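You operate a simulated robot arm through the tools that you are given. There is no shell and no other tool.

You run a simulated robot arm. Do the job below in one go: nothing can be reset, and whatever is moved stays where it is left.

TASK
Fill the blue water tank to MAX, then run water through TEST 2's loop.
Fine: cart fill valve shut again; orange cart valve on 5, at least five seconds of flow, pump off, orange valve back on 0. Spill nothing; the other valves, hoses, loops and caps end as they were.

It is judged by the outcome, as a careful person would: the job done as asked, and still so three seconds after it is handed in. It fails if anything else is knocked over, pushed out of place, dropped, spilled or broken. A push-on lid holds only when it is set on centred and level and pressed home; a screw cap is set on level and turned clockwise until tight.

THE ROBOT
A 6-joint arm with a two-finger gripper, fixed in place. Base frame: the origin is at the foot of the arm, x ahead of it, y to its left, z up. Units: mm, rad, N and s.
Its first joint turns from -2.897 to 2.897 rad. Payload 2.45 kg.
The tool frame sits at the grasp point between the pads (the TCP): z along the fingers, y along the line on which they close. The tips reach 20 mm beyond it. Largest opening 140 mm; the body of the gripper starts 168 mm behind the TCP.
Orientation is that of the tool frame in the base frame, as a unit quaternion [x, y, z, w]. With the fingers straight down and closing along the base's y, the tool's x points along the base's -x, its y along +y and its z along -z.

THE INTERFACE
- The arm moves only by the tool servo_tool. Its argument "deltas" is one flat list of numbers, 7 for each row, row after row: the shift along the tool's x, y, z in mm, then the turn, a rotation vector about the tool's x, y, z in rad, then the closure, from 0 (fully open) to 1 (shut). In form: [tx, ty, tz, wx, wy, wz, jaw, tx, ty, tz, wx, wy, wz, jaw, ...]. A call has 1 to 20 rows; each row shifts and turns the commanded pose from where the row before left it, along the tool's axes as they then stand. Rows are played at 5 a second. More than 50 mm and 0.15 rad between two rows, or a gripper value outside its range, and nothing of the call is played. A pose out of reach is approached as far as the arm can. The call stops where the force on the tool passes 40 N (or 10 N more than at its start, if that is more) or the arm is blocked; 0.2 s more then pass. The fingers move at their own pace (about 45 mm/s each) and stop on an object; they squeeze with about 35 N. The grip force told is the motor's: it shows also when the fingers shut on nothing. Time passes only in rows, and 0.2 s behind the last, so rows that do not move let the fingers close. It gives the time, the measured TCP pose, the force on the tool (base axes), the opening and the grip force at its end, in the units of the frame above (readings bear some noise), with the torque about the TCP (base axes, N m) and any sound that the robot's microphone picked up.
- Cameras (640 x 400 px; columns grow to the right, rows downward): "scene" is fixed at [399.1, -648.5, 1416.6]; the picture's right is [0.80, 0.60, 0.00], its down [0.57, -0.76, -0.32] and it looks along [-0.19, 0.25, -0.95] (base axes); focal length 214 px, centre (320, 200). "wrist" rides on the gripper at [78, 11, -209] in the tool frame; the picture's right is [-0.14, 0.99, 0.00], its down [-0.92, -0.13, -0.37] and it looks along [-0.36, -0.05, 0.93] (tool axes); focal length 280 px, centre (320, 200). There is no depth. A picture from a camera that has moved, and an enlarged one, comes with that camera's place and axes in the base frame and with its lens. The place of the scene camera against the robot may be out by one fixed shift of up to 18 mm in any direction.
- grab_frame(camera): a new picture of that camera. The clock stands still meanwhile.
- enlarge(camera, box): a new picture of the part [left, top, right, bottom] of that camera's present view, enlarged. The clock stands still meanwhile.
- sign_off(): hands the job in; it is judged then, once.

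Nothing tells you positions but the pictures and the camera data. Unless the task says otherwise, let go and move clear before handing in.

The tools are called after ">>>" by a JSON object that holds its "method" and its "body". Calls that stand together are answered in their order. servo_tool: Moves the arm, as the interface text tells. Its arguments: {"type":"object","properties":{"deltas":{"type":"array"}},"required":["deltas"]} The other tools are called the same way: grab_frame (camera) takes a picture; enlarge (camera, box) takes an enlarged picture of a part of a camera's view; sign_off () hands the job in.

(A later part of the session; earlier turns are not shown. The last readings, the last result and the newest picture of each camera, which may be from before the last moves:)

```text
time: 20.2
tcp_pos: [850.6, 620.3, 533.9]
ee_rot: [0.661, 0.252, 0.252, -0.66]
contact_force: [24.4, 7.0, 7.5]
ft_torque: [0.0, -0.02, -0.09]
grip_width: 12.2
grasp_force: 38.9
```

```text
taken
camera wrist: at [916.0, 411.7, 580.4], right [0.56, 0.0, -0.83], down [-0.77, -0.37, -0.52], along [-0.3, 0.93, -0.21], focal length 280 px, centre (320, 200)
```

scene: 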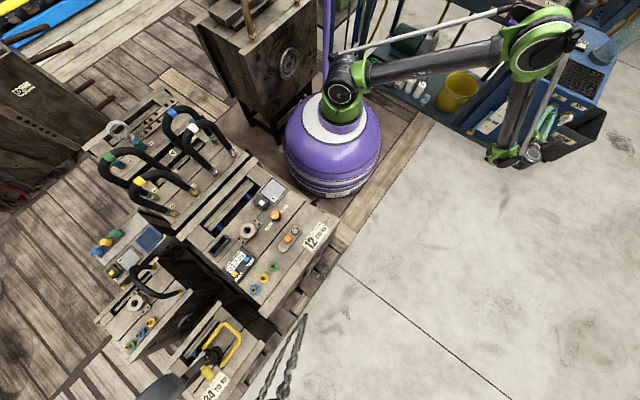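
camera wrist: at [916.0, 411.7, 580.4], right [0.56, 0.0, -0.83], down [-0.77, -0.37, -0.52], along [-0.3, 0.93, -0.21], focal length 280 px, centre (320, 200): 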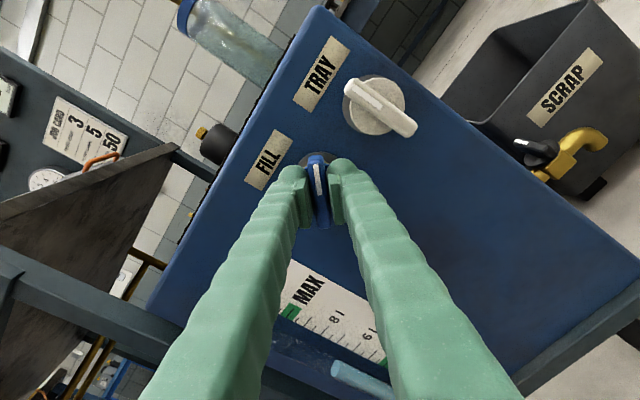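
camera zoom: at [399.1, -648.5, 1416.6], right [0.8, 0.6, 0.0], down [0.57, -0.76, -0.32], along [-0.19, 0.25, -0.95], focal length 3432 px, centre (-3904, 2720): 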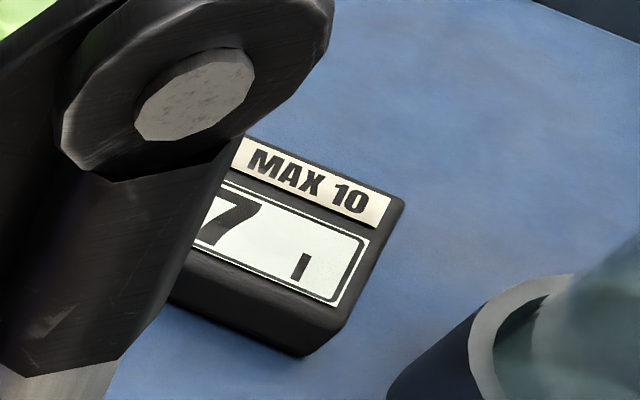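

The side force is building to 24 N in +x, so I'll shift 1 mm in +x and see if it eases, then continue the turn.

>>> {"method": "servo_tool", "body": {"deltas": [0.75, 0.67, 0, 0, 0, 0, 1, 0, 0, 0, 0, 0, 0, 1]}}

>>> {"method": "enlarge", "body": {"camera": "scene", "box": [568, 30, 600, 55]}}

```text
time: 20.8
tcp_pos: [850.8, 621.2, 535.8]
ee_rot: [0.661, 0.253, 0.253, -0.659]
contact_force: [14.5, 0.2, 4.3]
ft_torque: [0.11, 0.0, -0.2]
grip_width: 11.9
grasp_force: 38.6
```

```text
16.00 times, centred on (584, 42) of scene
camera zoom: at [399.1, -648.5, 1416.6], right [0.8, 0.6, 0.0], down [0.57, -0.76, -0.32], along [-0.19, 0.25, -0.95], focal length 3432 px, centre (-3904, 2720)
```

zoom: 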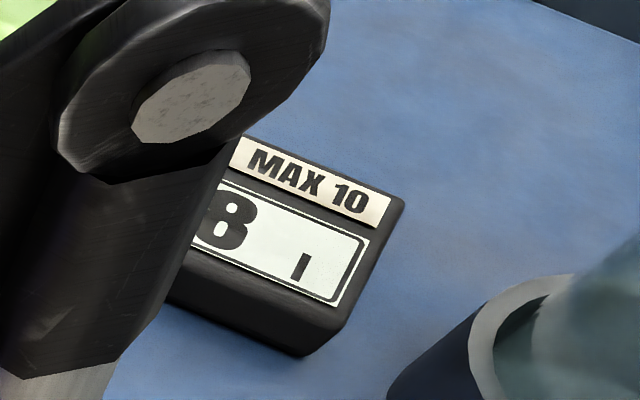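

>>> {"method": "servo_tool", "body": {"deltas": [0.75, 0.67, 0, 0, 0, 0, 1, 0, 0, 0, 0, 0, 0.12, 1, 0, 0, 0, 0, 0, 0.12, 1, 0, 0, 0, 0, 0, 0.12, 1]}}

>>> {"method": "enlarge", "body": {"camera": "scene", "box": [568, 30, 600, 55]}}

>>> {"method": "grab_frame", "body": {"camera": "wrist"}}

```text
time: 21.8
tcp_pos: [851.9, 620.0, 534.5]
ee_rot: [0.696, 0.131, 0.13, -0.694]
contact_force: [-16.8, -17.2, -8.3]
ft_torque: [-0.16, 0.01, 0.38]
grip_width: 12.0
grasp_force: 38.2
```

```text
16.00 times, centred on (584, 42) of scene
camera zoom: at [399.1, -648.5, 1416.6], right [0.8, 0.6, 0.0], down [0.57, -0.76, -0.32], along [-0.19, 0.25, -0.95], focal length 3432 px, centre (-3904, 2720)
```

zoom: 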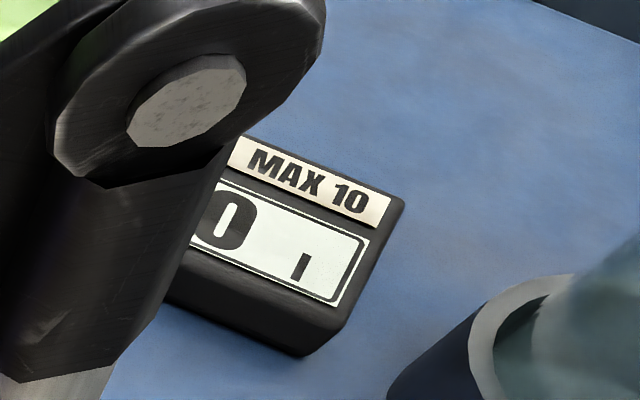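

```text
taken
camera wrist: at [928.1, 411.9, 554.3], right [0.23, 0.0, -0.97], down [-0.9, -0.37, -0.21], along [-0.36, 0.93, -0.09], focal length 280 px, centre (320, 200)
```

wrist: 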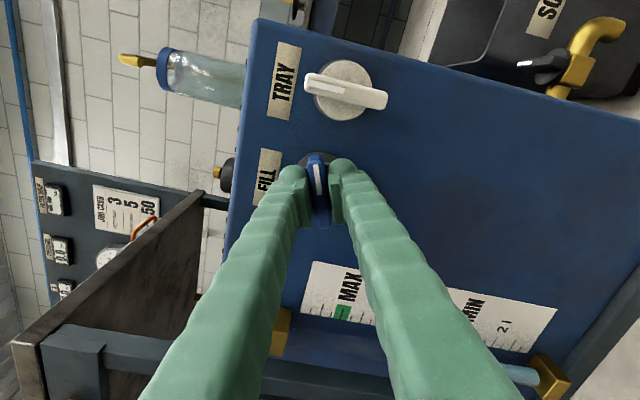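

Now at 7.0 L, filling at about 0.2 L/s. I'll hold here and keep checking.

>>> {"method": "servo_tool", "body": {"deltas": [0, 0, 0, 0, 0, 0, 1, 0, 0, 0, 0, 0, 0, 1, 0, 0, 0, 0, 0, 0, 1, 0, 0, 0, 0, 0, 0, 1, 0, 0, 0, 0, 0, 0, 1, 0, 0, 0, 0, 0, 0, 1, 0, 0, 0, 0, 0, 0, 1, 0, 0, 0, 0, 0, 0, 1, 0, 0, 0, 0, 0, 0, 1, 0, 0, 0, 0, 0, 0, 1]}}

>>> {"method": "enlarge", "body": {"camera": "scene", "box": [568, 30, 600, 55]}}

>>> {"method": "enlarge", "body": {"camera": "wrist", "box": [270, 250, 590, 400]}}

```text
time: 24.0
tcp_pos: [851.6, 620.3, 536.4]
ee_rot: [0.696, 0.13, 0.132, -0.694]
contact_force: [-22.3, -6.8, -9.5]
ft_torque: [-0.13, -0.02, 0.31]
grip_width: 11.8
grasp_force: 38.8
```

```text
16.00 times, centred on (584, 42) of scene
camera zoom: at [399.1, -648.5, 1416.6], right [0.8, 0.6, 0.0], down [0.57, -0.76, -0.32], along [-0.19, 0.25, -0.95], focal length 3432 px, centre (-3904, 2720)
```

zoom: 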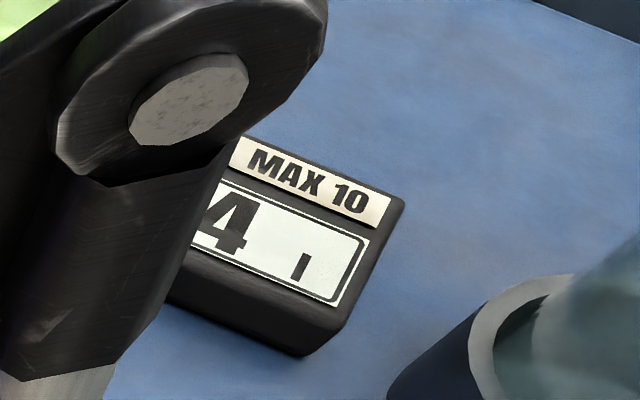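

```text
2.00 times, centred on (430, 325) of wrist
camera zoom: at [928.7, 412.4, 554.6], right [0.23, 0.0, -0.97], down [-0.9, -0.37, -0.21], along [-0.36, 0.93, -0.09], focal length 561 px, centre (100, -50)
```

zoom: 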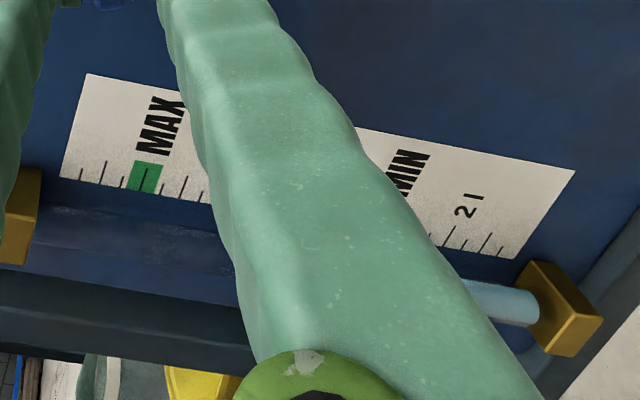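

7.4 L, about 0.18 L/s. I'll relieve the side force and keep filling.

>>> {"method": "servo_tool", "body": {"deltas": [-1.1, -0.43, 0, 0, 0, 0, 1, 0, 0, 0, 0, 0, 0, 1, 0, 0, 0, 0, 0, 0, 1, 0, 0, 0, 0, 0, 0, 1, 0, 0, 0, 0, 0, 0, 1, 0, 0, 0, 0, 0, 0, 1, 0, 0, 0, 0, 0, 0, 1, 0, 0, 0, 0, 0, 0, 1, 0, 0, 0, 0, 0, 0, 1, 0, 0, 0, 0, 0, 0, 1, 0, 0, 0, 0, 0, 0, 1, 0, 0, 0, 0, 0, 0, 1, 0, 0, 0, 0, 0, 0, 1, 0, 0, 0, 0, 0, 0, 1, 0, 0, 0, 0, 0, 0, 1, 0, 0, 0, 0, 0, 0, 1, 0, 0, 0, 0, 0, 0, 1, 0, 0, 0, 0, 0, 0, 1]}}

>>> {"method": "enlarge", "body": {"camera": "scene", "box": [568, 30, 600, 55]}}

>>> {"method": "enlarge", "body": {"camera": "wrist", "box": [270, 250, 590, 400]}}

```text
time: 27.8
tcp_pos: [852.1, 620.3, 535.5]
ee_rot: [0.695, 0.131, 0.131, -0.695]
contact_force: [16.5, 18.4, 2.6]
ft_torque: [0.05, -0.02, -0.21]
grip_width: 11.9
grasp_force: 38.9
```

```text
16.00 times, centred on (584, 42) of scene
camera zoom: at [399.1, -648.5, 1416.6], right [0.8, 0.6, 0.0], down [0.57, -0.76, -0.32], along [-0.19, 0.25, -0.95], focal length 3432 px, centre (-3904, 2720)
```

zoom: 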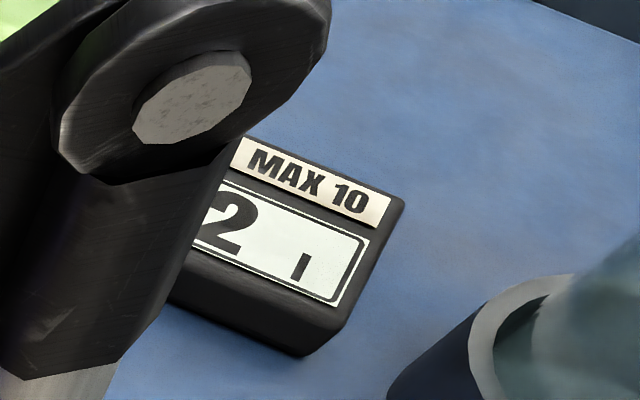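

```text
2.00 times, centred on (430, 325) of wrist
camera zoom: at [928.1, 411.8, 554.5], right [0.23, 0.0, -0.97], down [-0.91, -0.37, -0.21], along [-0.36, 0.93, -0.09], focal length 561 px, centre (100, -50)
```

zoom: 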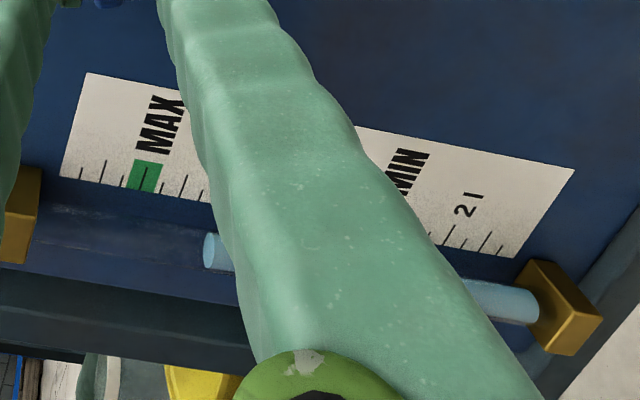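

8.2 L and gauge agreeing. Another 3.6 s.

>>> {"method": "servo_tool", "body": {"deltas": [0.4, 0, 0, 0, 0, 0, 1, 0, 0, 0, 0, 0, 0, 1, 0, 0, 0, 0, 0, 0, 1, 0, 0, 0, 0, 0, 0, 1, 0, 0, 0, 0, 0, 0, 1, 0, 0, 0, 0, 0, 0, 1, 0, 0, 0, 0, 0, 0, 1, 0, 0, 0, 0, 0, 0, 1, 0, 0, 0, 0, 0, 0, 1, 0, 0, 0, 0, 0, 0, 1, 0, 0, 0, 0, 0, 0, 1, 0, 0, 0, 0, 0, 0, 1, 0, 0, 0, 0, 0, 0, 1, 0, 0, 0, 0, 0, 0, 1, 0, 0, 0, 0, 0, 0, 1, 0, 0, 0, 0, 0, 0, 1, 0, 0, 0, 0, 0, 0, 1]}}

>>> {"method": "enlarge", "body": {"camera": "scene", "box": [568, 30, 600, 55]}}

>>> {"method": "enlarge", "body": {"camera": "wrist", "box": [270, 250, 590, 400]}}

```text
time: 31.4
tcp_pos: [852.5, 619.7, 535.5]
ee_rot: [0.696, 0.13, 0.13, -0.694]
contact_force: [0.0, -3.1, -8.2]
ft_torque: [-0.07, 0.01, 0.04]
grip_width: 12.1
grasp_force: 39.3
```

```text
16.00 times, centred on (584, 42) of scene
camera zoom: at [399.1, -648.5, 1416.6], right [0.8, 0.6, 0.0], down [0.57, -0.76, -0.32], along [-0.19, 0.25, -0.95], focal length 3432 px, centre (-3904, 2720)
```

zoom: 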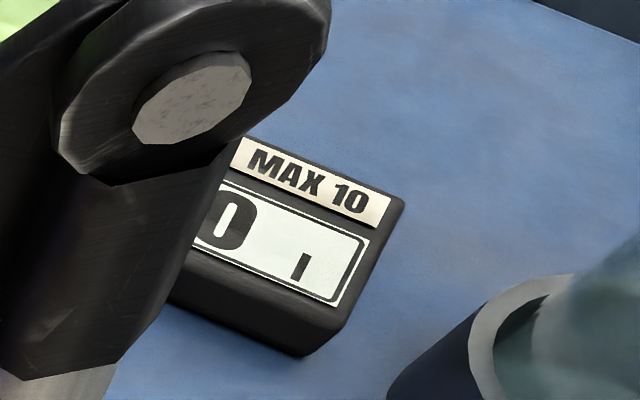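

```text
2.00 times, centred on (430, 325) of wrist
camera zoom: at [928.1, 411.7, 554.5], right [0.23, 0.0, -0.97], down [-0.9, -0.37, -0.21], along [-0.36, 0.93, -0.09], focal length 561 px, centre (100, -50)
```

zoom: 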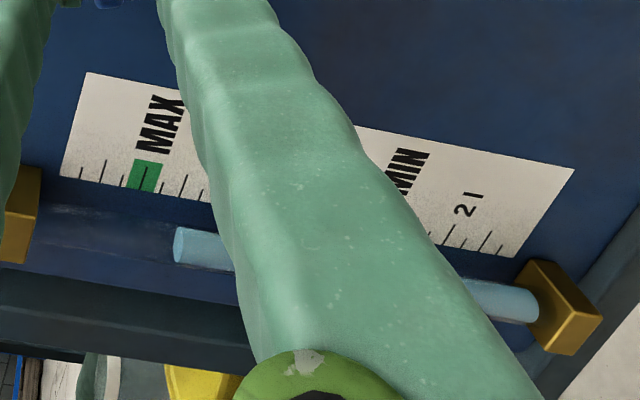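

9.0 L. Waiting 3 s more, to about 9.65.

>>> {"method": "servo_tool", "body": {"deltas": [0, 0, 0, 0, 0, 0, 1, 0, 0, 0, 0, 0, 0, 1, 0, 0, 0, 0, 0, 0, 1, 0, 0, 0, 0, 0, 0, 1, 0, 0, 0, 0, 0, 0, 1, 0, 0, 0, 0, 0, 0, 1, 0, 0, 0, 0, 0, 0, 1, 0, 0, 0, 0, 0, 0, 1, 0, 0, 0, 0, 0, 0, 1, 0, 0, 0, 0, 0, 0, 1, 0, 0, 0, 0, 0, 0, 1, 0, 0, 0, 0, 0, 0, 1, 0, 0, 0, 0, 0, 0, 1, 0, 0, 0, 0, 0, 0, 1]}}

>>> {"method": "enlarge", "body": {"camera": "scene", "box": [568, 30, 600, 55]}}

>>> {"method": "enlarge", "body": {"camera": "wrist", "box": [270, 250, 590, 400]}}

```text
time: 34.4
tcp_pos: [851.9, 621.0, 534.7]
ee_rot: [0.696, 0.13, 0.131, -0.694]
contact_force: [-5.0, -7.8, -10.1]
ft_torque: [-0.13, 0.01, 0.01]
grip_width: 11.9
grasp_force: 38.7
```

```text
16.00 times, centred on (584, 42) of scene
camera zoom: at [399.1, -648.5, 1416.6], right [0.8, 0.6, 0.0], down [0.57, -0.76, -0.32], along [-0.19, 0.25, -0.95], focal length 3432 px, centre (-3904, 2720)
```

zoom: 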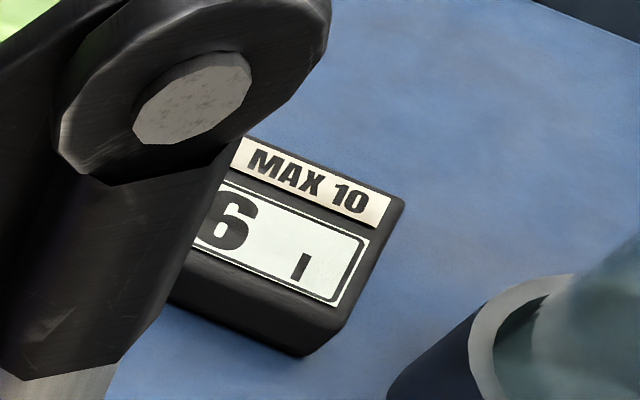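

```text
2.00 times, centred on (430, 325) of wrist
camera zoom: at [928.2, 411.8, 554.5], right [0.23, 0.0, -0.97], down [-0.9, -0.37, -0.21], along [-0.36, 0.93, -0.09], focal length 561 px, centre (100, -50)
```

zoom: 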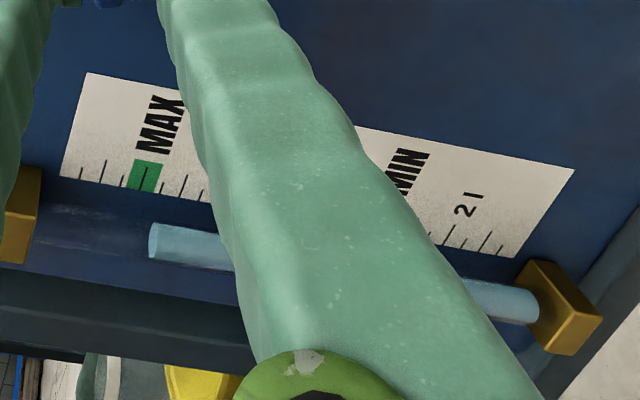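

9.6 L. Throttling the valve back partway now.

>>> {"method": "servo_tool", "body": {"deltas": [0, 0, 0, 0, 0, -0.12, 1, 0, 0, 0, 0, 0, -0.12, 1, 0, 0, 0, 0, 0, -0.12, 1, 0, 0, 0, 0, 0, -0.12, 1]}}

>>> {"method": "enlarge", "body": {"camera": "scene", "box": [568, 30, 600, 55]}}

>>> {"method": "grab_frame", "body": {"camera": "wrist"}}

```text
time: 35.4
tcp_pos: [851.4, 619.7, 536.8]
ee_rot: [0.645, 0.292, 0.292, -0.643]
contact_force: [-8.3, -7.0, -3.6]
ft_torque: [0.03, -0.02, 0.04]
grip_width: 12.0
grasp_force: 39.3
```

```text
16.00 times, centred on (584, 42) of scene
camera zoom: at [399.1, -648.5, 1416.6], right [0.8, 0.6, 0.0], down [0.57, -0.76, -0.32], along [-0.19, 0.25, -0.95], focal length 3432 px, centre (-3904, 2720)
```

zoom: 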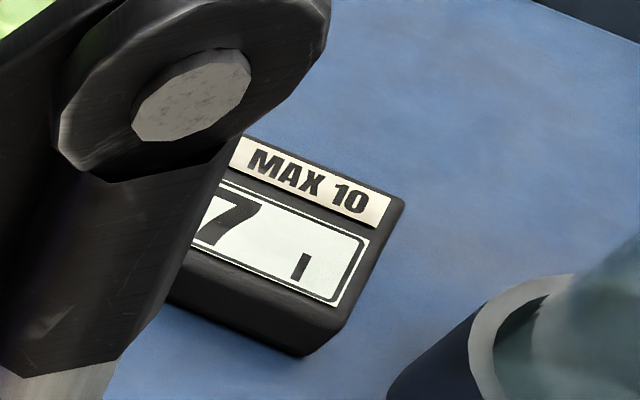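

```text
taken
camera wrist: at [910.7, 411.9, 588.5], right [0.66, 0.0, -0.75], down [-0.7, -0.37, -0.61], along [-0.28, 0.93, -0.24], focal length 280 px, centre (320, 200)
```

wrist: 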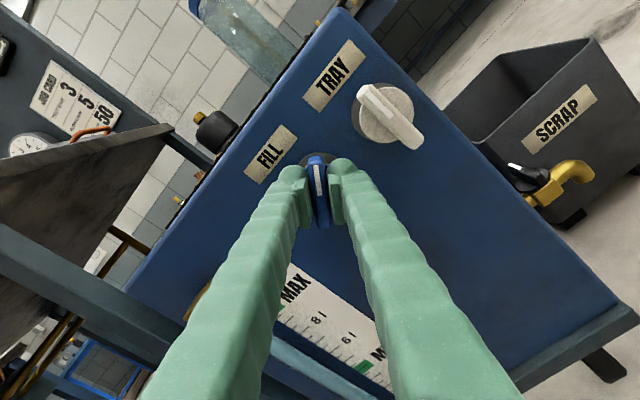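

>>> {"method": "servo_tool", "body": {"deltas": [0, 0, 0, 0, 0, 0, 1, 0, 0, 0, 0, 0, 0, 1, 0, 0, 0, 0, 0, 0, 1, 0, 0, 0, 0, 0, 0, 1]}}

>>> {"method": "enlarge", "body": {"camera": "scene", "box": [568, 30, 600, 55]}}

```text
time: 36.4
tcp_pos: [851.5, 619.3, 537.0]
ee_rot: [0.645, 0.292, 0.292, -0.643]
contact_force: [-8.0, -5.4, -0.6]
ft_torque: [-0.09, 0.04, 0.13]
grip_width: 12.2
grasp_force: 38.6
```

```text
16.00 times, centred on (584, 42) of scene
camera zoom: at [399.1, -648.5, 1416.6], right [0.8, 0.6, 0.0], down [0.57, -0.76, -0.32], along [-0.19, 0.25, -0.95], focal length 3432 px, centre (-3904, 2720)
```

zoom: 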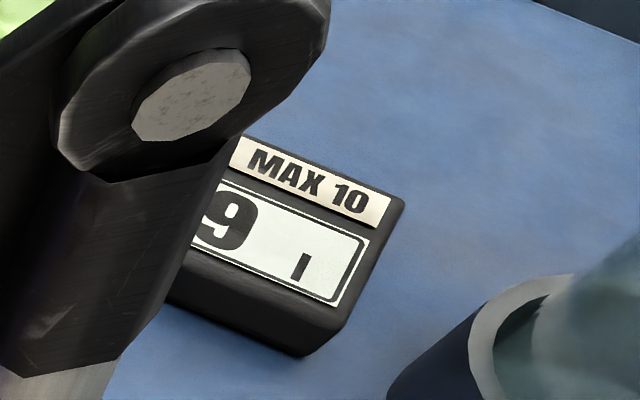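

9.9 L. Throttling further down.

>>> {"method": "servo_tool", "body": {"deltas": [0, 0, 0, 0, 0, -0.14, 1, 0, 0, 0, 0, 0, -0.14, 1]}}

>>> {"method": "enlarge", "body": {"camera": "scene", "box": [568, 30, 600, 55]}}

>>> {"method": "grab_frame", "body": {"camera": "wrist"}}

```text
time: 37.0
tcp_pos: [851.7, 620.2, 536.4]
ee_rot: [0.598, 0.378, 0.379, -0.596]
contact_force: [-13.9, -6.5, 3.9]
ft_torque: [0.18, 0.02, 0.05]
grip_width: 12.3
grasp_force: 38.9
```

```text
16.00 times, centred on (584, 42) of scene
camera zoom: at [399.1, -648.5, 1416.6], right [0.8, 0.6, 0.0], down [0.57, -0.76, -0.32], along [-0.19, 0.25, -0.95], focal length 3432 px, centre (-3904, 2720)
```

zoom: 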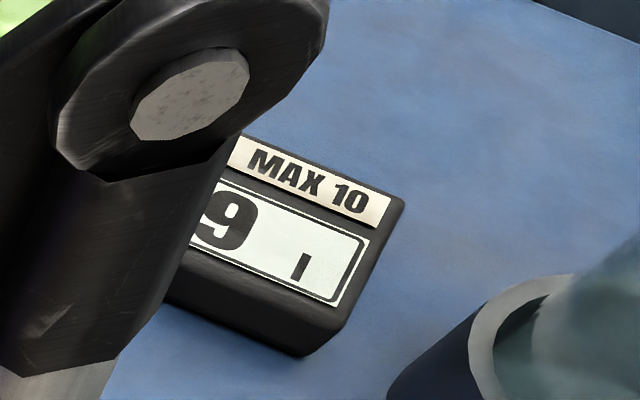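

```text
taken
camera wrist: at [893.8, 412.0, 603.1], right [0.84, 0.0, -0.54], down [-0.51, -0.37, -0.78], along [-0.2, 0.93, -0.31], focal length 280 px, centre (320, 200)
```

wrist: 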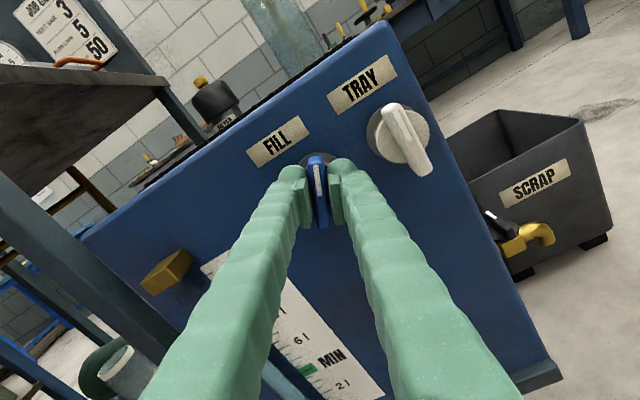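

>>> {"method": "servo_tool", "body": {"deltas": [0, 0, 0, 0, 0, 0, 1, 0, 0, 0, 0, 0, 0, 1]}}

>>> {"method": "enlarge", "body": {"camera": "scene", "box": [568, 30, 600, 55]}}

```text
time: 37.6
tcp_pos: [851.2, 621.0, 537.3]
ee_rot: [0.598, 0.379, 0.379, -0.596]
contact_force: [-14.9, -6.9, 6.7]
ft_torque: [0.03, 0.02, 0.12]
grip_width: 11.9
grasp_force: 38.6
```

```text
16.00 times, centred on (584, 42) of scene
camera zoom: at [399.1, -648.5, 1416.6], right [0.8, 0.6, 0.0], down [0.57, -0.76, -0.32], along [-0.19, 0.25, -0.95], focal length 3432 px, centre (-3904, 2720)
```

zoom: 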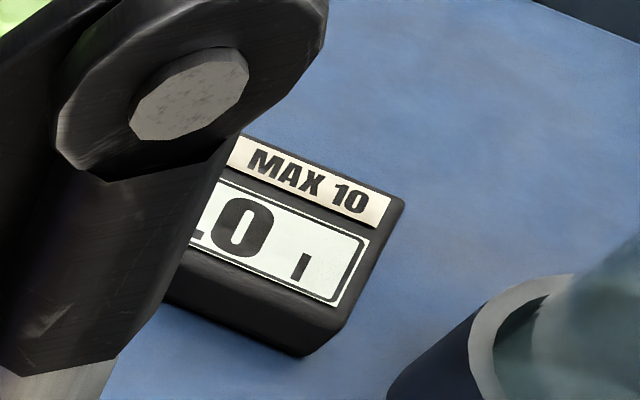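

10.0 L. Closing the valve fully now.

>>> {"method": "servo_tool", "body": {"deltas": [0, 0, 0, 0, 0, -0.145, 1, 0, 0, 0, 0, 0, -0.145, 1, 0, 0, 0, 0, 0, -0.145, 1, 0, 0, 0, 0, 0, -0.015, 1]}}

>>> {"method": "enlarge", "body": {"camera": "scene", "box": [568, 30, 600, 55]}}

>>> {"method": "grab_frame", "body": {"camera": "wrist"}}

>>> {"method": "enlarge", "body": {"camera": "wrist", "box": [240, 60, 440, 200]}}

```text
time: 38.6
tcp_pos: [851.1, 620.3, 536.2]
ee_rot: [0.498, 0.503, 0.503, -0.496]
contact_force: [-26.0, -10.0, 3.0]
ft_torque: [0.1, 0.34, 0.28]
grip_width: 12.2
grasp_force: 38.6
```

```text
16.00 times, centred on (584, 42) of scene
camera zoom: at [399.1, -648.5, 1416.6], right [0.8, 0.6, 0.0], down [0.57, -0.76, -0.32], along [-0.19, 0.25, -0.95], focal length 3432 px, centre (-3904, 2720)
```

zoom: 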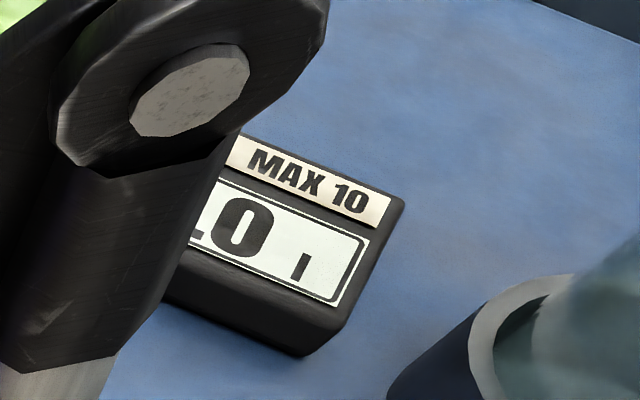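

```text
taken
camera wrist: at [860.2, 412.1, 615.5], right [0.99, 0.0, -0.12], down [-0.12, -0.37, -0.92], along [-0.05, 0.93, -0.37], focal length 280 px, centre (320, 200)
```

wrist: 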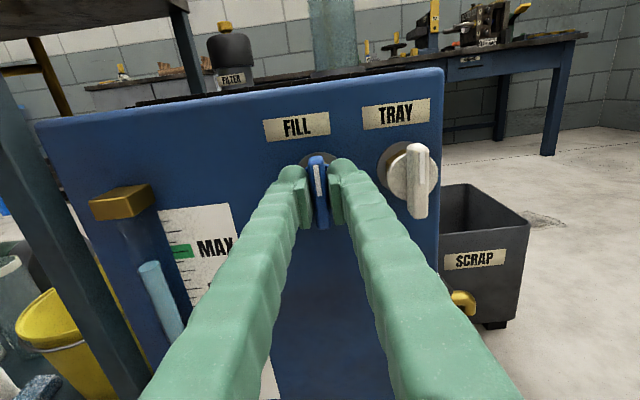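

```text
2.86 times, centred on (340, 130) of wrist
camera zoom: at [860.2, 412.1, 615.5], right [0.99, 0.0, -0.12], down [-0.12, -0.37, -0.92], along [-0.05, 0.93, -0.37], focal length 801 px, centre (263, 400)
```

zoom: 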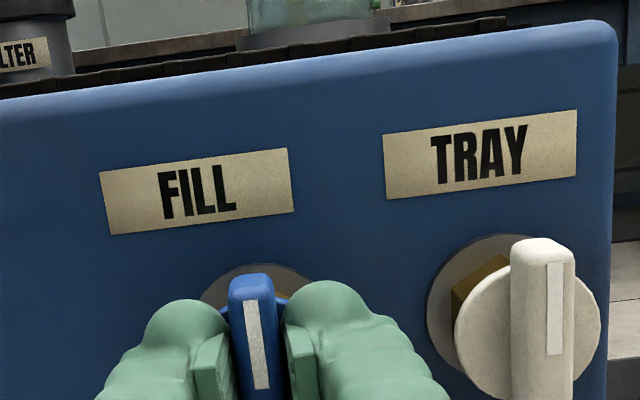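

Valve is back vertical and against its shut stop. I'll ease the side force, release, and check that the level holds.

>>> {"method": "servo_tool", "body": {"deltas": [0, -1, 0, 0, 0, 0.01, 1, 0, -0.6, 0, 0, 0, 0, 1, 0, 0, 0, 0, 0, 0, 0.85, 0, 0, 0, 0, 0, 0, 0.75, 0, 0, 0, 0, 0, 0, 0.64, 0, 0, 0, 0, 0, 0, 0.64, 0, 0, 0, 0, 0, 0, 0.64]}}

>>> {"method": "servo_tool", "body": {"deltas": [0, 0, -15, 0, 0, 0, 0.64, 0, 0, -25, 0, 0, 0, 0.64, 0, 0, -40, 0, 0, 0, 0.64, 0, 0, -40, 0, 0, 0, 0.64, 0, 0, -40, 0, 0, 0, 0.64, 0, 0, 0, 0, 0, 0, 0.64]}}

>>> {"method": "grab_frame", "body": {"camera": "wrist"}}

>>> {"method": "enlarge", "body": {"camera": "wrist", "box": [160, 60, 400, 260]}}

>>> {"method": "enlarge", "body": {"camera": "scene", "box": [568, 30, 600, 55]}}

```text
time: 40.2
tcp_pos: [849.4, 620.1, 536.4]
ee_rot: [0.501, 0.5, 0.5, -0.499]
contact_force: [-0.1, -0.5, 0.5]
ft_torque: [0.02, -0.01, 0.0]
grip_width: 50.2
grasp_force: 0.1
```

```text
time: 41.6
tcp_pos: [849.5, 458.8, 537.0]
ee_rot: [0.501, 0.5, 0.5, -0.499]
contact_force: [-0.1, 0.8, -0.2]
ft_torque: [0.0, 0.03, -0.01]
grip_width: 50.6
grasp_force: 0.1
```

```text
taken
camera wrist: at [860.3, 251.7, 615.0], right [0.99, 0.0, -0.14], down [-0.13, -0.37, -0.92], along [-0.05, 0.93, -0.37], focal length 280 px, centre (320, 200)
```

wrist: 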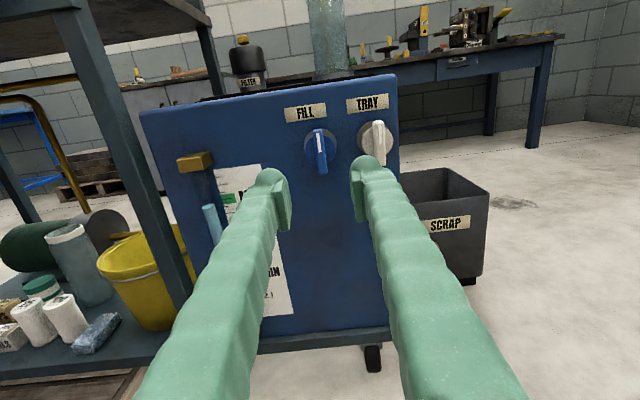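

```text
2.00 times, centred on (280, 160) of wrist
camera zoom: at [860.3, 251.7, 615.0], right [0.99, 0.0, -0.14], down [-0.13, -0.37, -0.92], along [-0.05, 0.93, -0.37], focal length 561 px, centre (400, 280)
```

zoom: 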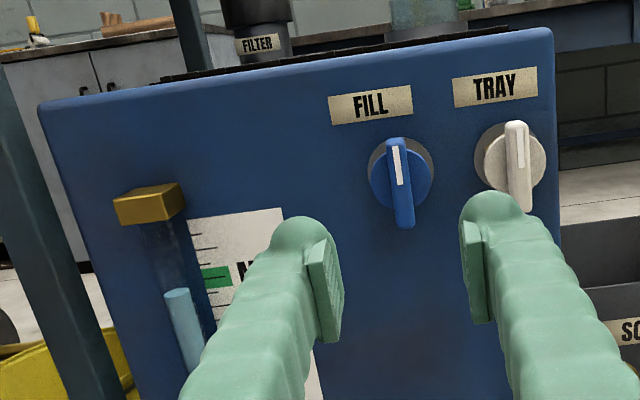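

```text
16.00 times, centred on (584, 42) of scene
camera zoom: at [399.1, -648.5, 1416.6], right [0.8, 0.6, 0.0], down [0.57, -0.76, -0.32], along [-0.19, 0.25, -0.95], focal length 3432 px, centre (-3904, 2720)
```

zoom: 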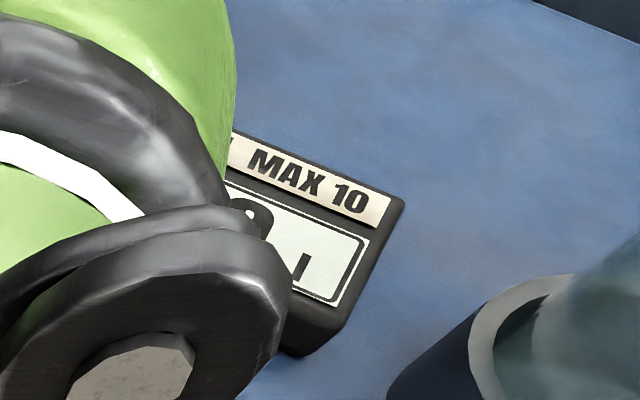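

The FILL valve is shut and upright and the level reads 10.0. I'm backing off and rising clear, then reorienting the tool to point down for the bench.

>>> {"method": "servo_tool", "body": {"deltas": [0, 0, -42, 0, 0, 0, 0.5, 0, 0, -42, 0, 0, 0, 0.5, 0, 0, -42, 0, 0, 0, 0.5, 43, -25, 0, 0, 0, 0, 0.5, 43, -25, 0, 0, 0, 0, 0.5, 43, -25, 0, 0, 0, 0, 0.5, 43, -25, 0, 0, 0, 0, 0.5, 43, -25, 0, 0, 0, 0, 0.5, 43, -25, 0, 0, 0, 0, 0.5, 43, -25, 0, 0, 0, 0, 0.5, 43, -25, 0, 0, 0, 0, 0.5, 43, -25, 0, 0, 0, 0, 0.5, 43, -25, 0, 0, 0, 0, 0.5, 43, -25, 0, 0, 0, 0, 0.5, 43, -25, 0, 0, 0, 0, 0.5, 43, -25, 0, 0, 0, 0, 0.5]}}

>>> {"method": "servo_tool", "body": {"deltas": [0, 0, 0, 0, 0, -0.1428, 0.5, 0, 0, 0, 0, 0, -0.1428, 0.5, 0, 0, 0, 0, 0, -0.1428, 0.5, 0, 0, 0, 0, 0, -0.1428, 0.5, 0, 0, 0, 0, 0, -0.1428, 0.5, 0, 0, 0, 0, 0, -0.1428, 0.5, 0, 0, 0, 0, 0, -0.1428, 0.5, 0, 0, 0, 0, 0, -0.1428, 0.5, 0, 0, 0, 0, 0, -0.1428, 0.5, 0, 0, 0, 0, 0, -0.1428, 0.5, 0, 0, 0, 0, 0, -0.1428, 0.5]}}

>>> {"method": "servo_tool", "body": {"deltas": [0, 0, 0, 0.1428, 0, 0, 0.5, 0, 0, 0, 0.1428, 0, 0, 0.5, 0, 0, 0, 0.1428, 0, 0, 0.5, 0, 0, 0, 0.1428, 0, 0, 0.5, 0, 0, 0, 0.1428, 0, 0, 0.5, 0, 0, 0, 0.1428, 0, 0, 0.5, 0, 0, 0, 0.1428, 0, 0, 0.5, 0, 0, 0, 0.1428, 0, 0, 0.5, 0, 0, 0, 0.1428, 0, 0, 0.5, 0, 0, 0, 0.1428, 0, 0, 0.5, 0, 0, 0, 0.1428, 0, 0, 0.5]}}

>>> {"method": "grab_frame", "body": {"camera": "scene"}}

>>> {"method": "enlarge", "body": {"camera": "scene", "box": [480, 10, 640, 130]}}

>>> {"method": "grab_frame", "body": {"camera": "wrist"}}

```text
time: 45.0
tcp_pos: [522.8, 335.4, 1095.2]
ee_rot: [0.501, 0.501, 0.5, -0.499]
contact_force: [-0.2, -0.2, -0.7]
ft_torque: [-0.04, -0.02, 0.02]
grip_width: 69.9
grasp_force: 0.1
```

```text
time: 47.4
tcp_pos: [524.4, 334.9, 1096.4]
ee_rot: [-0.001, 0.708, 0.707, 0.001]
contact_force: [-0.1, 0.2, 0.2]
ft_torque: [0.01, 0.0, 0.0]
grip_width: 70.1
grasp_force: 0.0
```

```text
time: 49.8
tcp_pos: [523.4, 334.5, 1096.3]
ee_rot: [0.001, 1.0, -0.003, 0.001]
contact_force: [0.0, -0.3, 1.1]
ft_torque: [0.04, -0.04, -0.01]
grip_width: 69.9
grasp_force: 0.1
```

```text
taken
```

scene: 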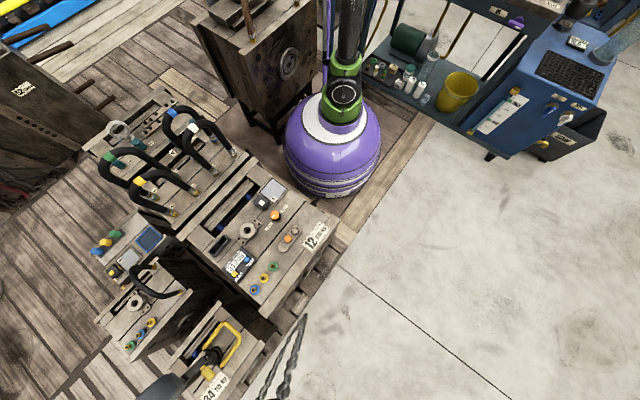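

```text
3.33 times, centred on (560, 70) of scene
camera zoom: at [399.1, -648.5, 1416.6], right [0.8, 0.6, 0.0], down [0.57, -0.76, -0.32], along [-0.19, 0.25, -0.95], focal length 715 px, centre (-480, 633)
```

zoom: 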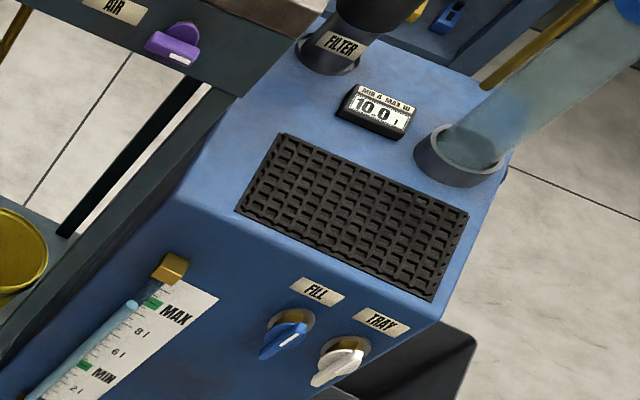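

```text
taken
camera wrist: at [445.6, 347.2, 1305.0], right [0.14, 0.99, 0.0], down [0.92, -0.13, 0.37], along [0.37, -0.06, -0.93], focal length 280 px, centre (320, 200)
```

wrist: 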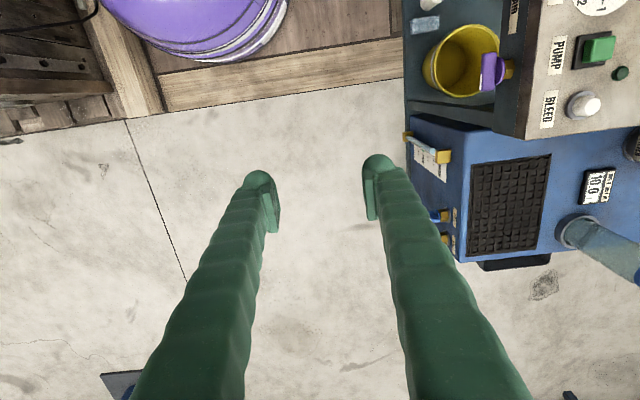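

Level is steady at 10.0 L. Now I'll yaw the tool and move over the bench's LINE 2 dial for a closer look.

>>> {"method": "servo_tool", "body": {"deltas": [0, 0, 0, 0, 0, -0.1428, 0.5, 0, 0, 0, 0, 0, -0.1428, 0.5, 0, 0, 0, 0, 0, -0.1428, 0.5, 0, 0, 0, 0, 0, -0.1428, 0.5, 0, 0, 0, 0, 0, -0.1428, 0.5, 0, 0, 0, 0, 0, -0.1428, 0.5, 0, 0, 0, 0, 0, -0.1428, 0.5, 0, 0, 0, 0, 0, -0.1428, 0.5, 0, 0, 0, 0, 0, -0.1428, 0.5, 0, 0, 0, 0, 0, -0.1428, 0.5, 0, 0, 0, 0, 0, -0.1428, 0.5]}}

>>> {"method": "servo_tool", "body": {"deltas": [-20, 36, 0, 0, 0, 0, 0.5, -20, 36, 0, 0, 0, 0, 0.5, -20, 36, 0, 0, 0, 0, 0.5, -20, 36, 0, 0, 0, 0, 0.5, -20, 36, 0, 0, 0, 0, 0.5, -20, 36, 0, 0, 0, 0, 0.5, -20, 36, 0, 0, 0, 0, 0.5, -20, 36, 0, 0, 0, 0, 0.5, -20, 36, 0, 0, 0, 0, 0.5, -20, 36, 0, 0, 0, 0, 0.5, -20, 36, 0, 0, 0, 0, 0.5, -20, 36, 0, 0, 0, 0, 0.5, -20, 36, 0, 0, 0, 0, 0.5, 0, 0, 0, 0, 0, 0, 0.5]}}

>>> {"method": "grab_frame", "body": {"camera": "wrist"}}

>>> {"method": "grab_frame", "body": {"camera": "scene"}}

```text
time: 52.2
tcp_pos: [524.6, 335.3, 1095.6]
ee_rot: [0.707, -0.707, 0.002, 0.0]
contact_force: [0.4, 0.3, 0.6]
ft_torque: [-0.02, -0.02, 0.03]
grip_width: 69.9
grasp_force: 0.1
```

```text
time: 55.2
tcp_pos: [55.9, 596.3, 1096.2]
ee_rot: [-0.707, 0.708, -0.001, 0.0]
contact_force: [0.0, 0.3, -0.4]
ft_torque: [0.01, -0.01, -0.03]
grip_width: 69.9
grasp_force: 0.1
```

```text
taken
camera wrist: at [43.7, 518.9, 1304.2], right [-0.99, 0.14, 0.0], down [0.13, 0.92, 0.37], along [0.05, 0.36, -0.93], focal length 280 px, centre (320, 200)
```

wrist: 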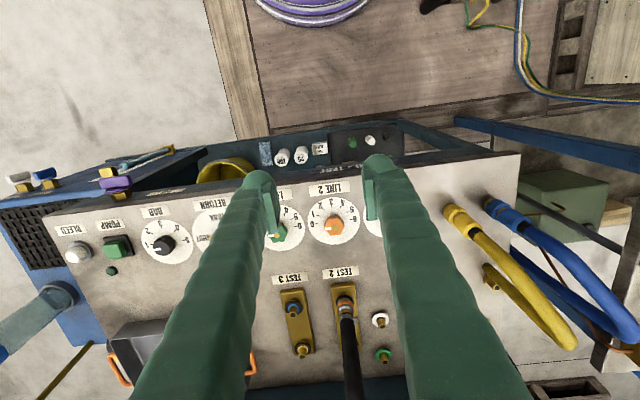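

```text
taken
```

scene: 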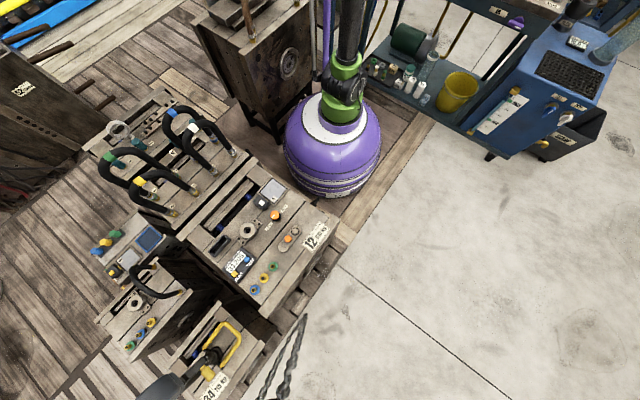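

>>> {"method": "enlarge", "body": {"camera": "wrist", "box": [270, 175, 390, 250]}}

>>> {"method": "enlarge", "body": {"camera": "wrist", "box": [240, 170, 460, 400]}}

>>> {"method": "enlarge", "body": {"camera": "wrist", "box": [40, 190, 260, 330]}}

```text
5.33 times, centred on (330, 212) of wrist
camera zoom: at [43.7, 518.9, 1304.2], right [-0.99, 0.14, 0.0], down [0.13, 0.92, 0.37], along [0.05, 0.36, -0.93], focal length 1495 px, centre (267, 133)
```

zoom: 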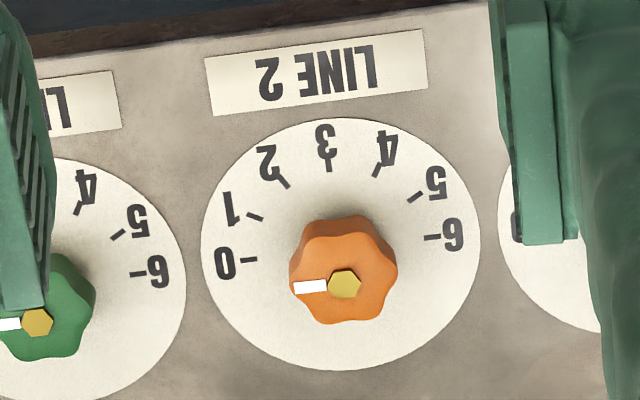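

```text
1.74 times, centred on (350, 285) of wrist
camera zoom: at [43.7, 518.9, 1304.2], right [-0.99, 0.14, 0.0], down [0.13, 0.92, 0.37], along [0.05, 0.36, -0.93], focal length 488 px, centre (268, 52)
```

zoom: 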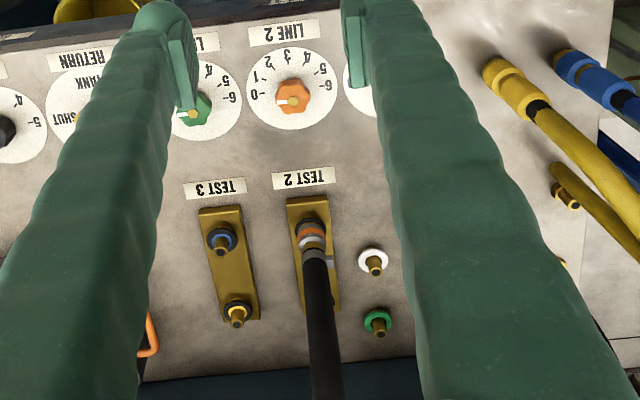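

```text
2.86 times, centred on (150, 260) of wrist
camera zoom: at [43.7, 518.9, 1304.2], right [-0.99, 0.14, 0.0], down [0.13, 0.92, 0.37], along [0.05, 0.36, -0.93], focal length 801 px, centre (806, 29)
```

zoom: 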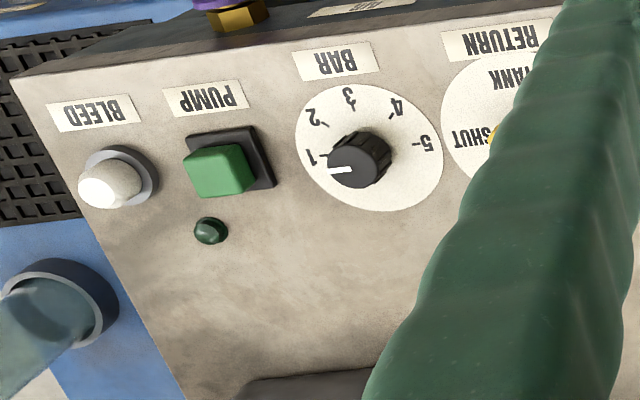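

LINE 2's dial runs from 0 at +x clockwise through 3 (toward me) to 6 at -x, 30° per step, so 5 is a 150° clockwise turn. The knob is near (50, 735) with its top at about 885. I'll move above it and re-measure.

>>> {"method": "servo_tool", "body": {"deltas": [-35, 1.5, 25, 0, 0, 0, 0.5, -35, 1.5, 25, 0, 0, 0, 0.5, -35, 1.5, 25, 0, 0, 0, 0.5, -34, 1.5, 25, 0, 0, 0, 0.5, 0, 0, 0, 0, 0, 0, 0.5]}}

>>> {"method": "grab_frame", "body": {"camera": "wrist"}}

>>> {"method": "enlarge", "body": {"camera": "wrist", "box": [260, 120, 400, 220]}}

>>> {"method": "grab_frame", "body": {"camera": "scene"}}

```text
time: 56.4
tcp_pos: [50.0, 734.2, 994.7]
ee_rot: [-0.706, 0.708, -0.001, -0.002]
contact_force: [0.3, -0.3, 0.4]
ft_torque: [-0.05, -0.02, 0.03]
grip_width: 69.9
grasp_force: 0.1
```

```text
taken
camera wrist: at [39.3, 657.7, 1204.4], right [-0.99, 0.14, 0.0], down [0.13, 0.92, 0.37], along [0.05, 0.36, -0.93], focal length 280 px, centre (320, 200)
```

wrist: 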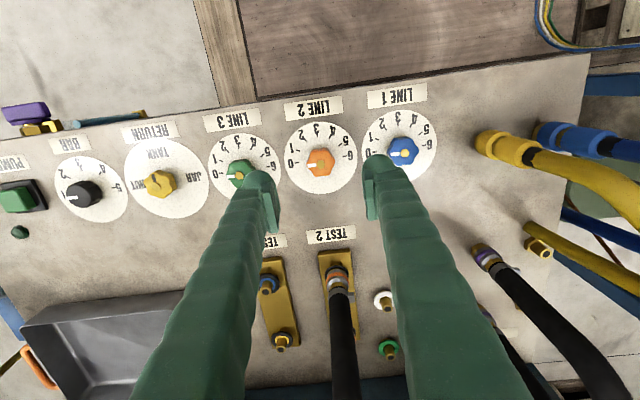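

```text
4.00 times, centred on (330, 170) of wrist
camera zoom: at [39.3, 657.7, 1204.4], right [-0.99, 0.14, 0.0], down [0.13, 0.92, 0.37], along [0.05, 0.36, -0.93], focal length 1122 px, centre (280, 320)
```

zoom: 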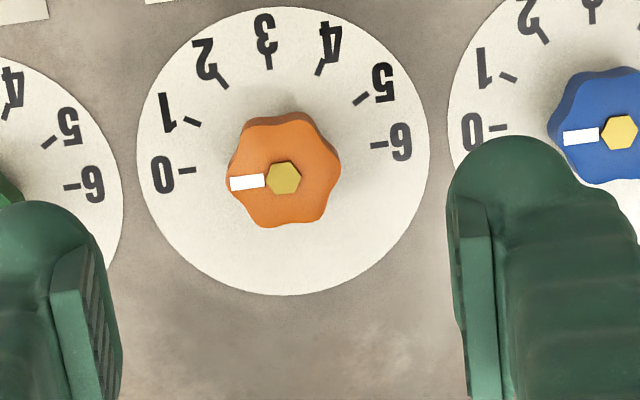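

```text
taken
```

scene: 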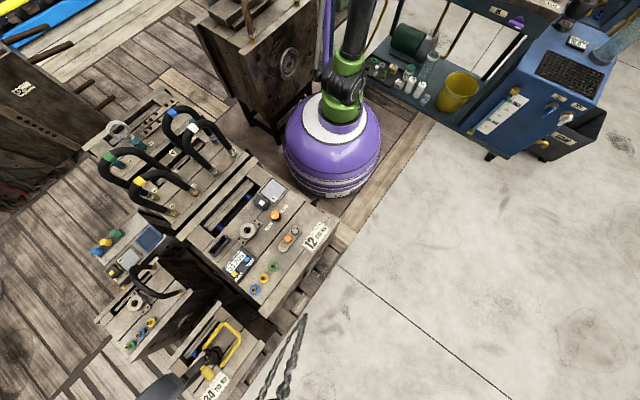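

The knob's centre is at (49.4, 740), top 875, with the dial plate at about 839. It has six lobes with one on the marker axis, so I'll close along y across the flats: yaw -90° first, leaving 150° to turn. Then descend partway and check.

>>> {"method": "servo_tool", "body": {"deltas": [-5.7, 0.6, 0, 0, 0, -0.1428, 0.5, 0, 0, 0, 0, 0, -0.1428, 0.5, 0, 0, 0, 0, 0, -0.1428, 0.5, 0, 0, 0, 0, 0, -0.1428, 0.5, 0, 0, 0, 0, 0, -0.1428, 0.5, 0, 0, 0, 0, 0, -0.1428, 0.5, 0, 0, 0, 0, 0, -0.1428, 0.5, 0, 0, 0, 0, 0, -0.1428, 0.5, 0, 0, 0, 0, 0, -0.1428, 0.5, 0, 0, 0, 0, 0, -0.1428, 0.5, 0, 0, 0, 0, 0, -0.1428, 0.5, 0, 0, 25, 0, 0, 0, 0.5, 0, 0, 25, 0, 0, 0, 0.5, 0, 0, 0, 0, 0, 0, 0.5]}}

>>> {"method": "grab_frame", "body": {"camera": "wrist"}}

>>> {"method": "enlarge", "body": {"camera": "wrist", "box": [250, 120, 390, 220]}}

```text
time: 59.4
tcp_pos: [49.8, 740.3, 943.5]
ee_rot: [1.0, -0.001, 0.0, 0.001]
contact_force: [-1.0, 0.1, -1.1]
ft_torque: [0.01, 0.02, -0.05]
grip_width: 70.1
grasp_force: 0.0
```

```text
taken
camera wrist: at [128.2, 730.9, 1154.0], right [-0.14, -0.99, 0.0], down [-0.92, 0.13, 0.37], along [-0.36, 0.05, -0.93], focal length 280 px, centre (320, 200)
```

wrist: 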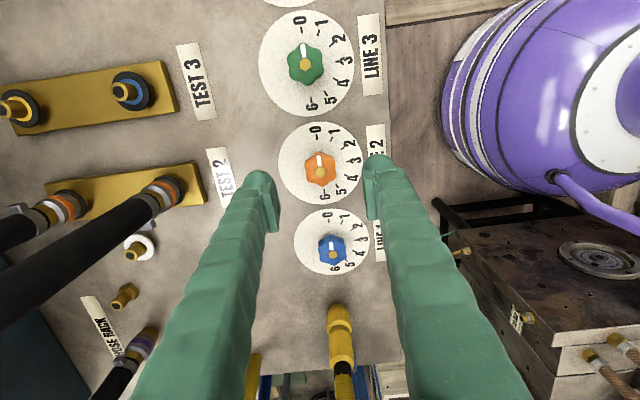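

```text
4.00 times, centred on (320, 170) of wrist
camera zoom: at [128.2, 730.9, 1154.0], right [-0.14, -0.99, 0.0], down [-0.92, 0.13, 0.37], along [-0.36, 0.05, -0.93], focal length 1122 px, centre (320, 320)
```

zoom: 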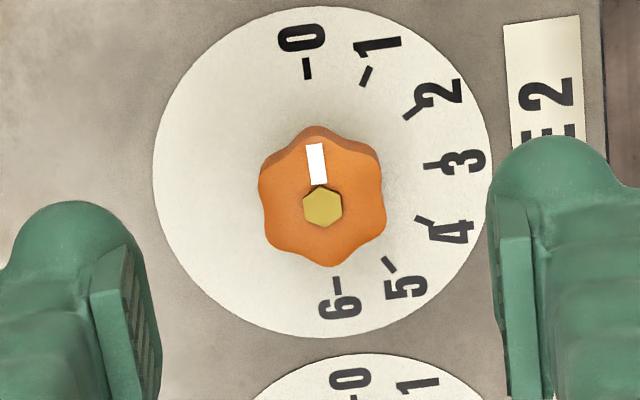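

Alignment checks out within 1 mm. Descending to grip height and closing.

>>> {"method": "servo_tool", "body": {"deltas": [0.5, 0, 25, 0, 0, 0, 0.5, 0, 0, 25, 0, 0, 0, 0.5, 0, 0, 15, 0, 0, 0, 0.5, 0, 0, 11, 0, 0, 0, 0.5, 0, 0, 0, 0, 0, 0, 0.5]}}

>>> {"method": "grab_frame", "body": {"camera": "wrist"}}

```text
time: 60.6
tcp_pos: [50.4, 740.4, 868.7]
ee_rot: [1.0, -0.001, 0.0, 0.001]
contact_force: [1.0, -0.8, 3.5]
ft_torque: [0.15, -0.03, 0.0]
grip_width: 70.0
grasp_force: 0.1
```

```text
taken
camera wrist: at [129.2, 730.6, 1078.0], right [-0.14, -0.99, 0.0], down [-0.92, 0.13, 0.37], along [-0.36, 0.05, -0.93], focal length 280 px, centre (320, 200)
```

wrist: 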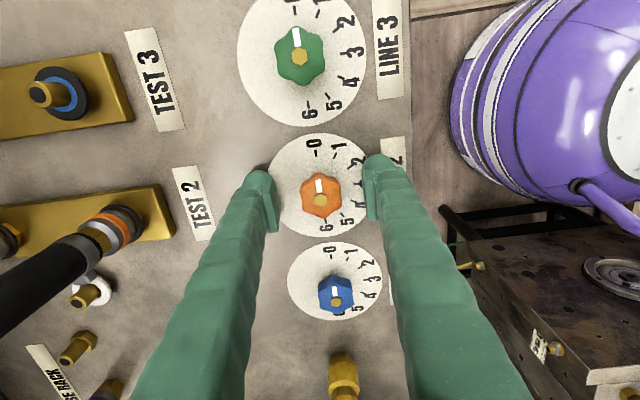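

A light touch (3.5 N) says the fingertips just met the panel. I'll raise 3 mm, then close.

>>> {"method": "servo_tool", "body": {"deltas": [0, 0, -3, 0, 0, 0, 0.5, 0, 0, 0, 0, 0, 0, 0.65, 0, 0, 0, 0, 0, 0, 0.75, 0, 0, 0, 0, 0, 0, 0.85, 0, 0, 0, 0, 0, 0, 1, 0, 0, 0, 0, 0, 0, 1]}}

>>> {"method": "grab_frame", "body": {"camera": "wrist"}}

>>> {"method": "enlarge", "body": {"camera": "wrist", "box": [250, 120, 390, 240]}}

```text
time: 62.0
tcp_pos: [51.0, 740.1, 872.6]
ee_rot: [1.0, -0.001, 0.0, 0.001]
contact_force: [-0.5, -11.8, -7.1]
ft_torque: [-0.11, 0.02, 0.03]
grip_width: 31.6
grasp_force: 44.8
```

```text
taken
camera wrist: at [129.1, 730.2, 1081.2], right [-0.14, -0.99, 0.0], down [-0.92, 0.13, 0.37], along [-0.36, 0.05, -0.93], focal length 280 px, centre (320, 200)
```

wrist: 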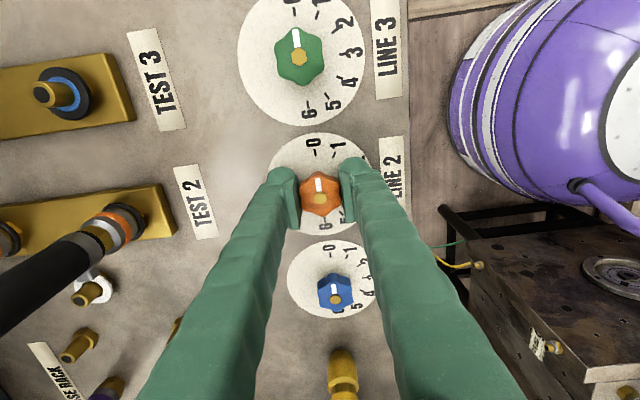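

```text
3.33 times, centred on (320, 180) of wrist
camera zoom: at [129.1, 730.2, 1081.2], right [-0.14, -0.99, 0.0], down [-0.92, 0.13, 0.37], along [-0.36, 0.05, -0.93], focal length 935 px, centre (320, 267)
```

zoom: 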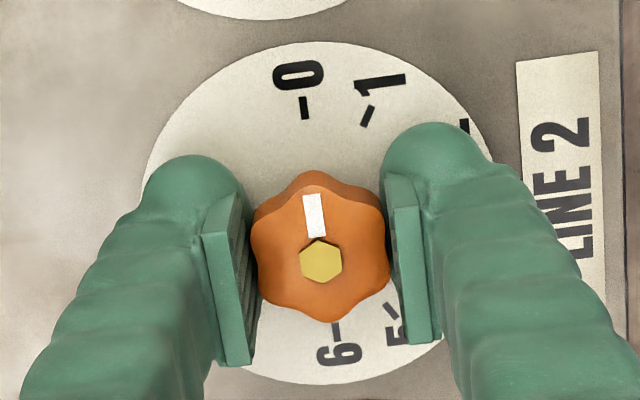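

Gripped across the flats (31.6 mm). Turning clockwise in steps, checking forces.

>>> {"method": "servo_tool", "body": {"deltas": [0, 0.6, 0, 0, 0, 0.1, 1, 0, 0, 0, 0, 0, 0.12, 1, 0, 0, 0, 0, 0, 0.12, 1, 0, 0, 0, 0, 0, 0.12, 1]}}

>>> {"method": "enlarge", "body": {"camera": "wrist", "box": [250, 120, 390, 240]}}

```text
time: 63.0
tcp_pos: [50.9, 739.5, 872.4]
ee_rot: [0.973, -0.231, 0.0, 0.001]
contact_force: [2.6, -9.4, 4.0]
ft_torque: [-0.08, 0.03, 0.05]
grip_width: 31.7
grasp_force: 44.6
```

```text
3.33 times, centred on (320, 180) of wrist
camera zoom: at [115.9, 696.0, 1081.2], right [-0.57, -0.82, 0.0], down [-0.77, 0.53, 0.37], along [-0.3, 0.21, -0.93], focal length 935 px, centre (320, 267)
```

zoom: 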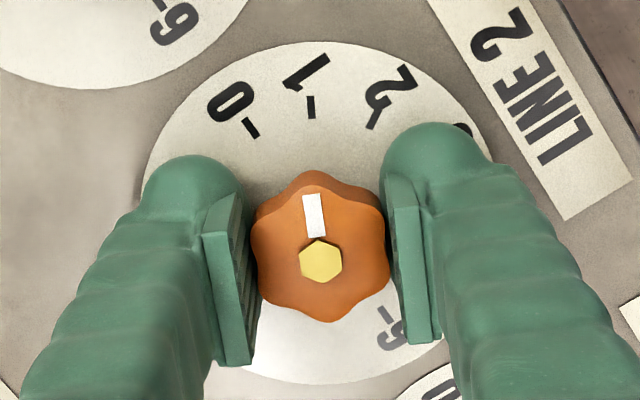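

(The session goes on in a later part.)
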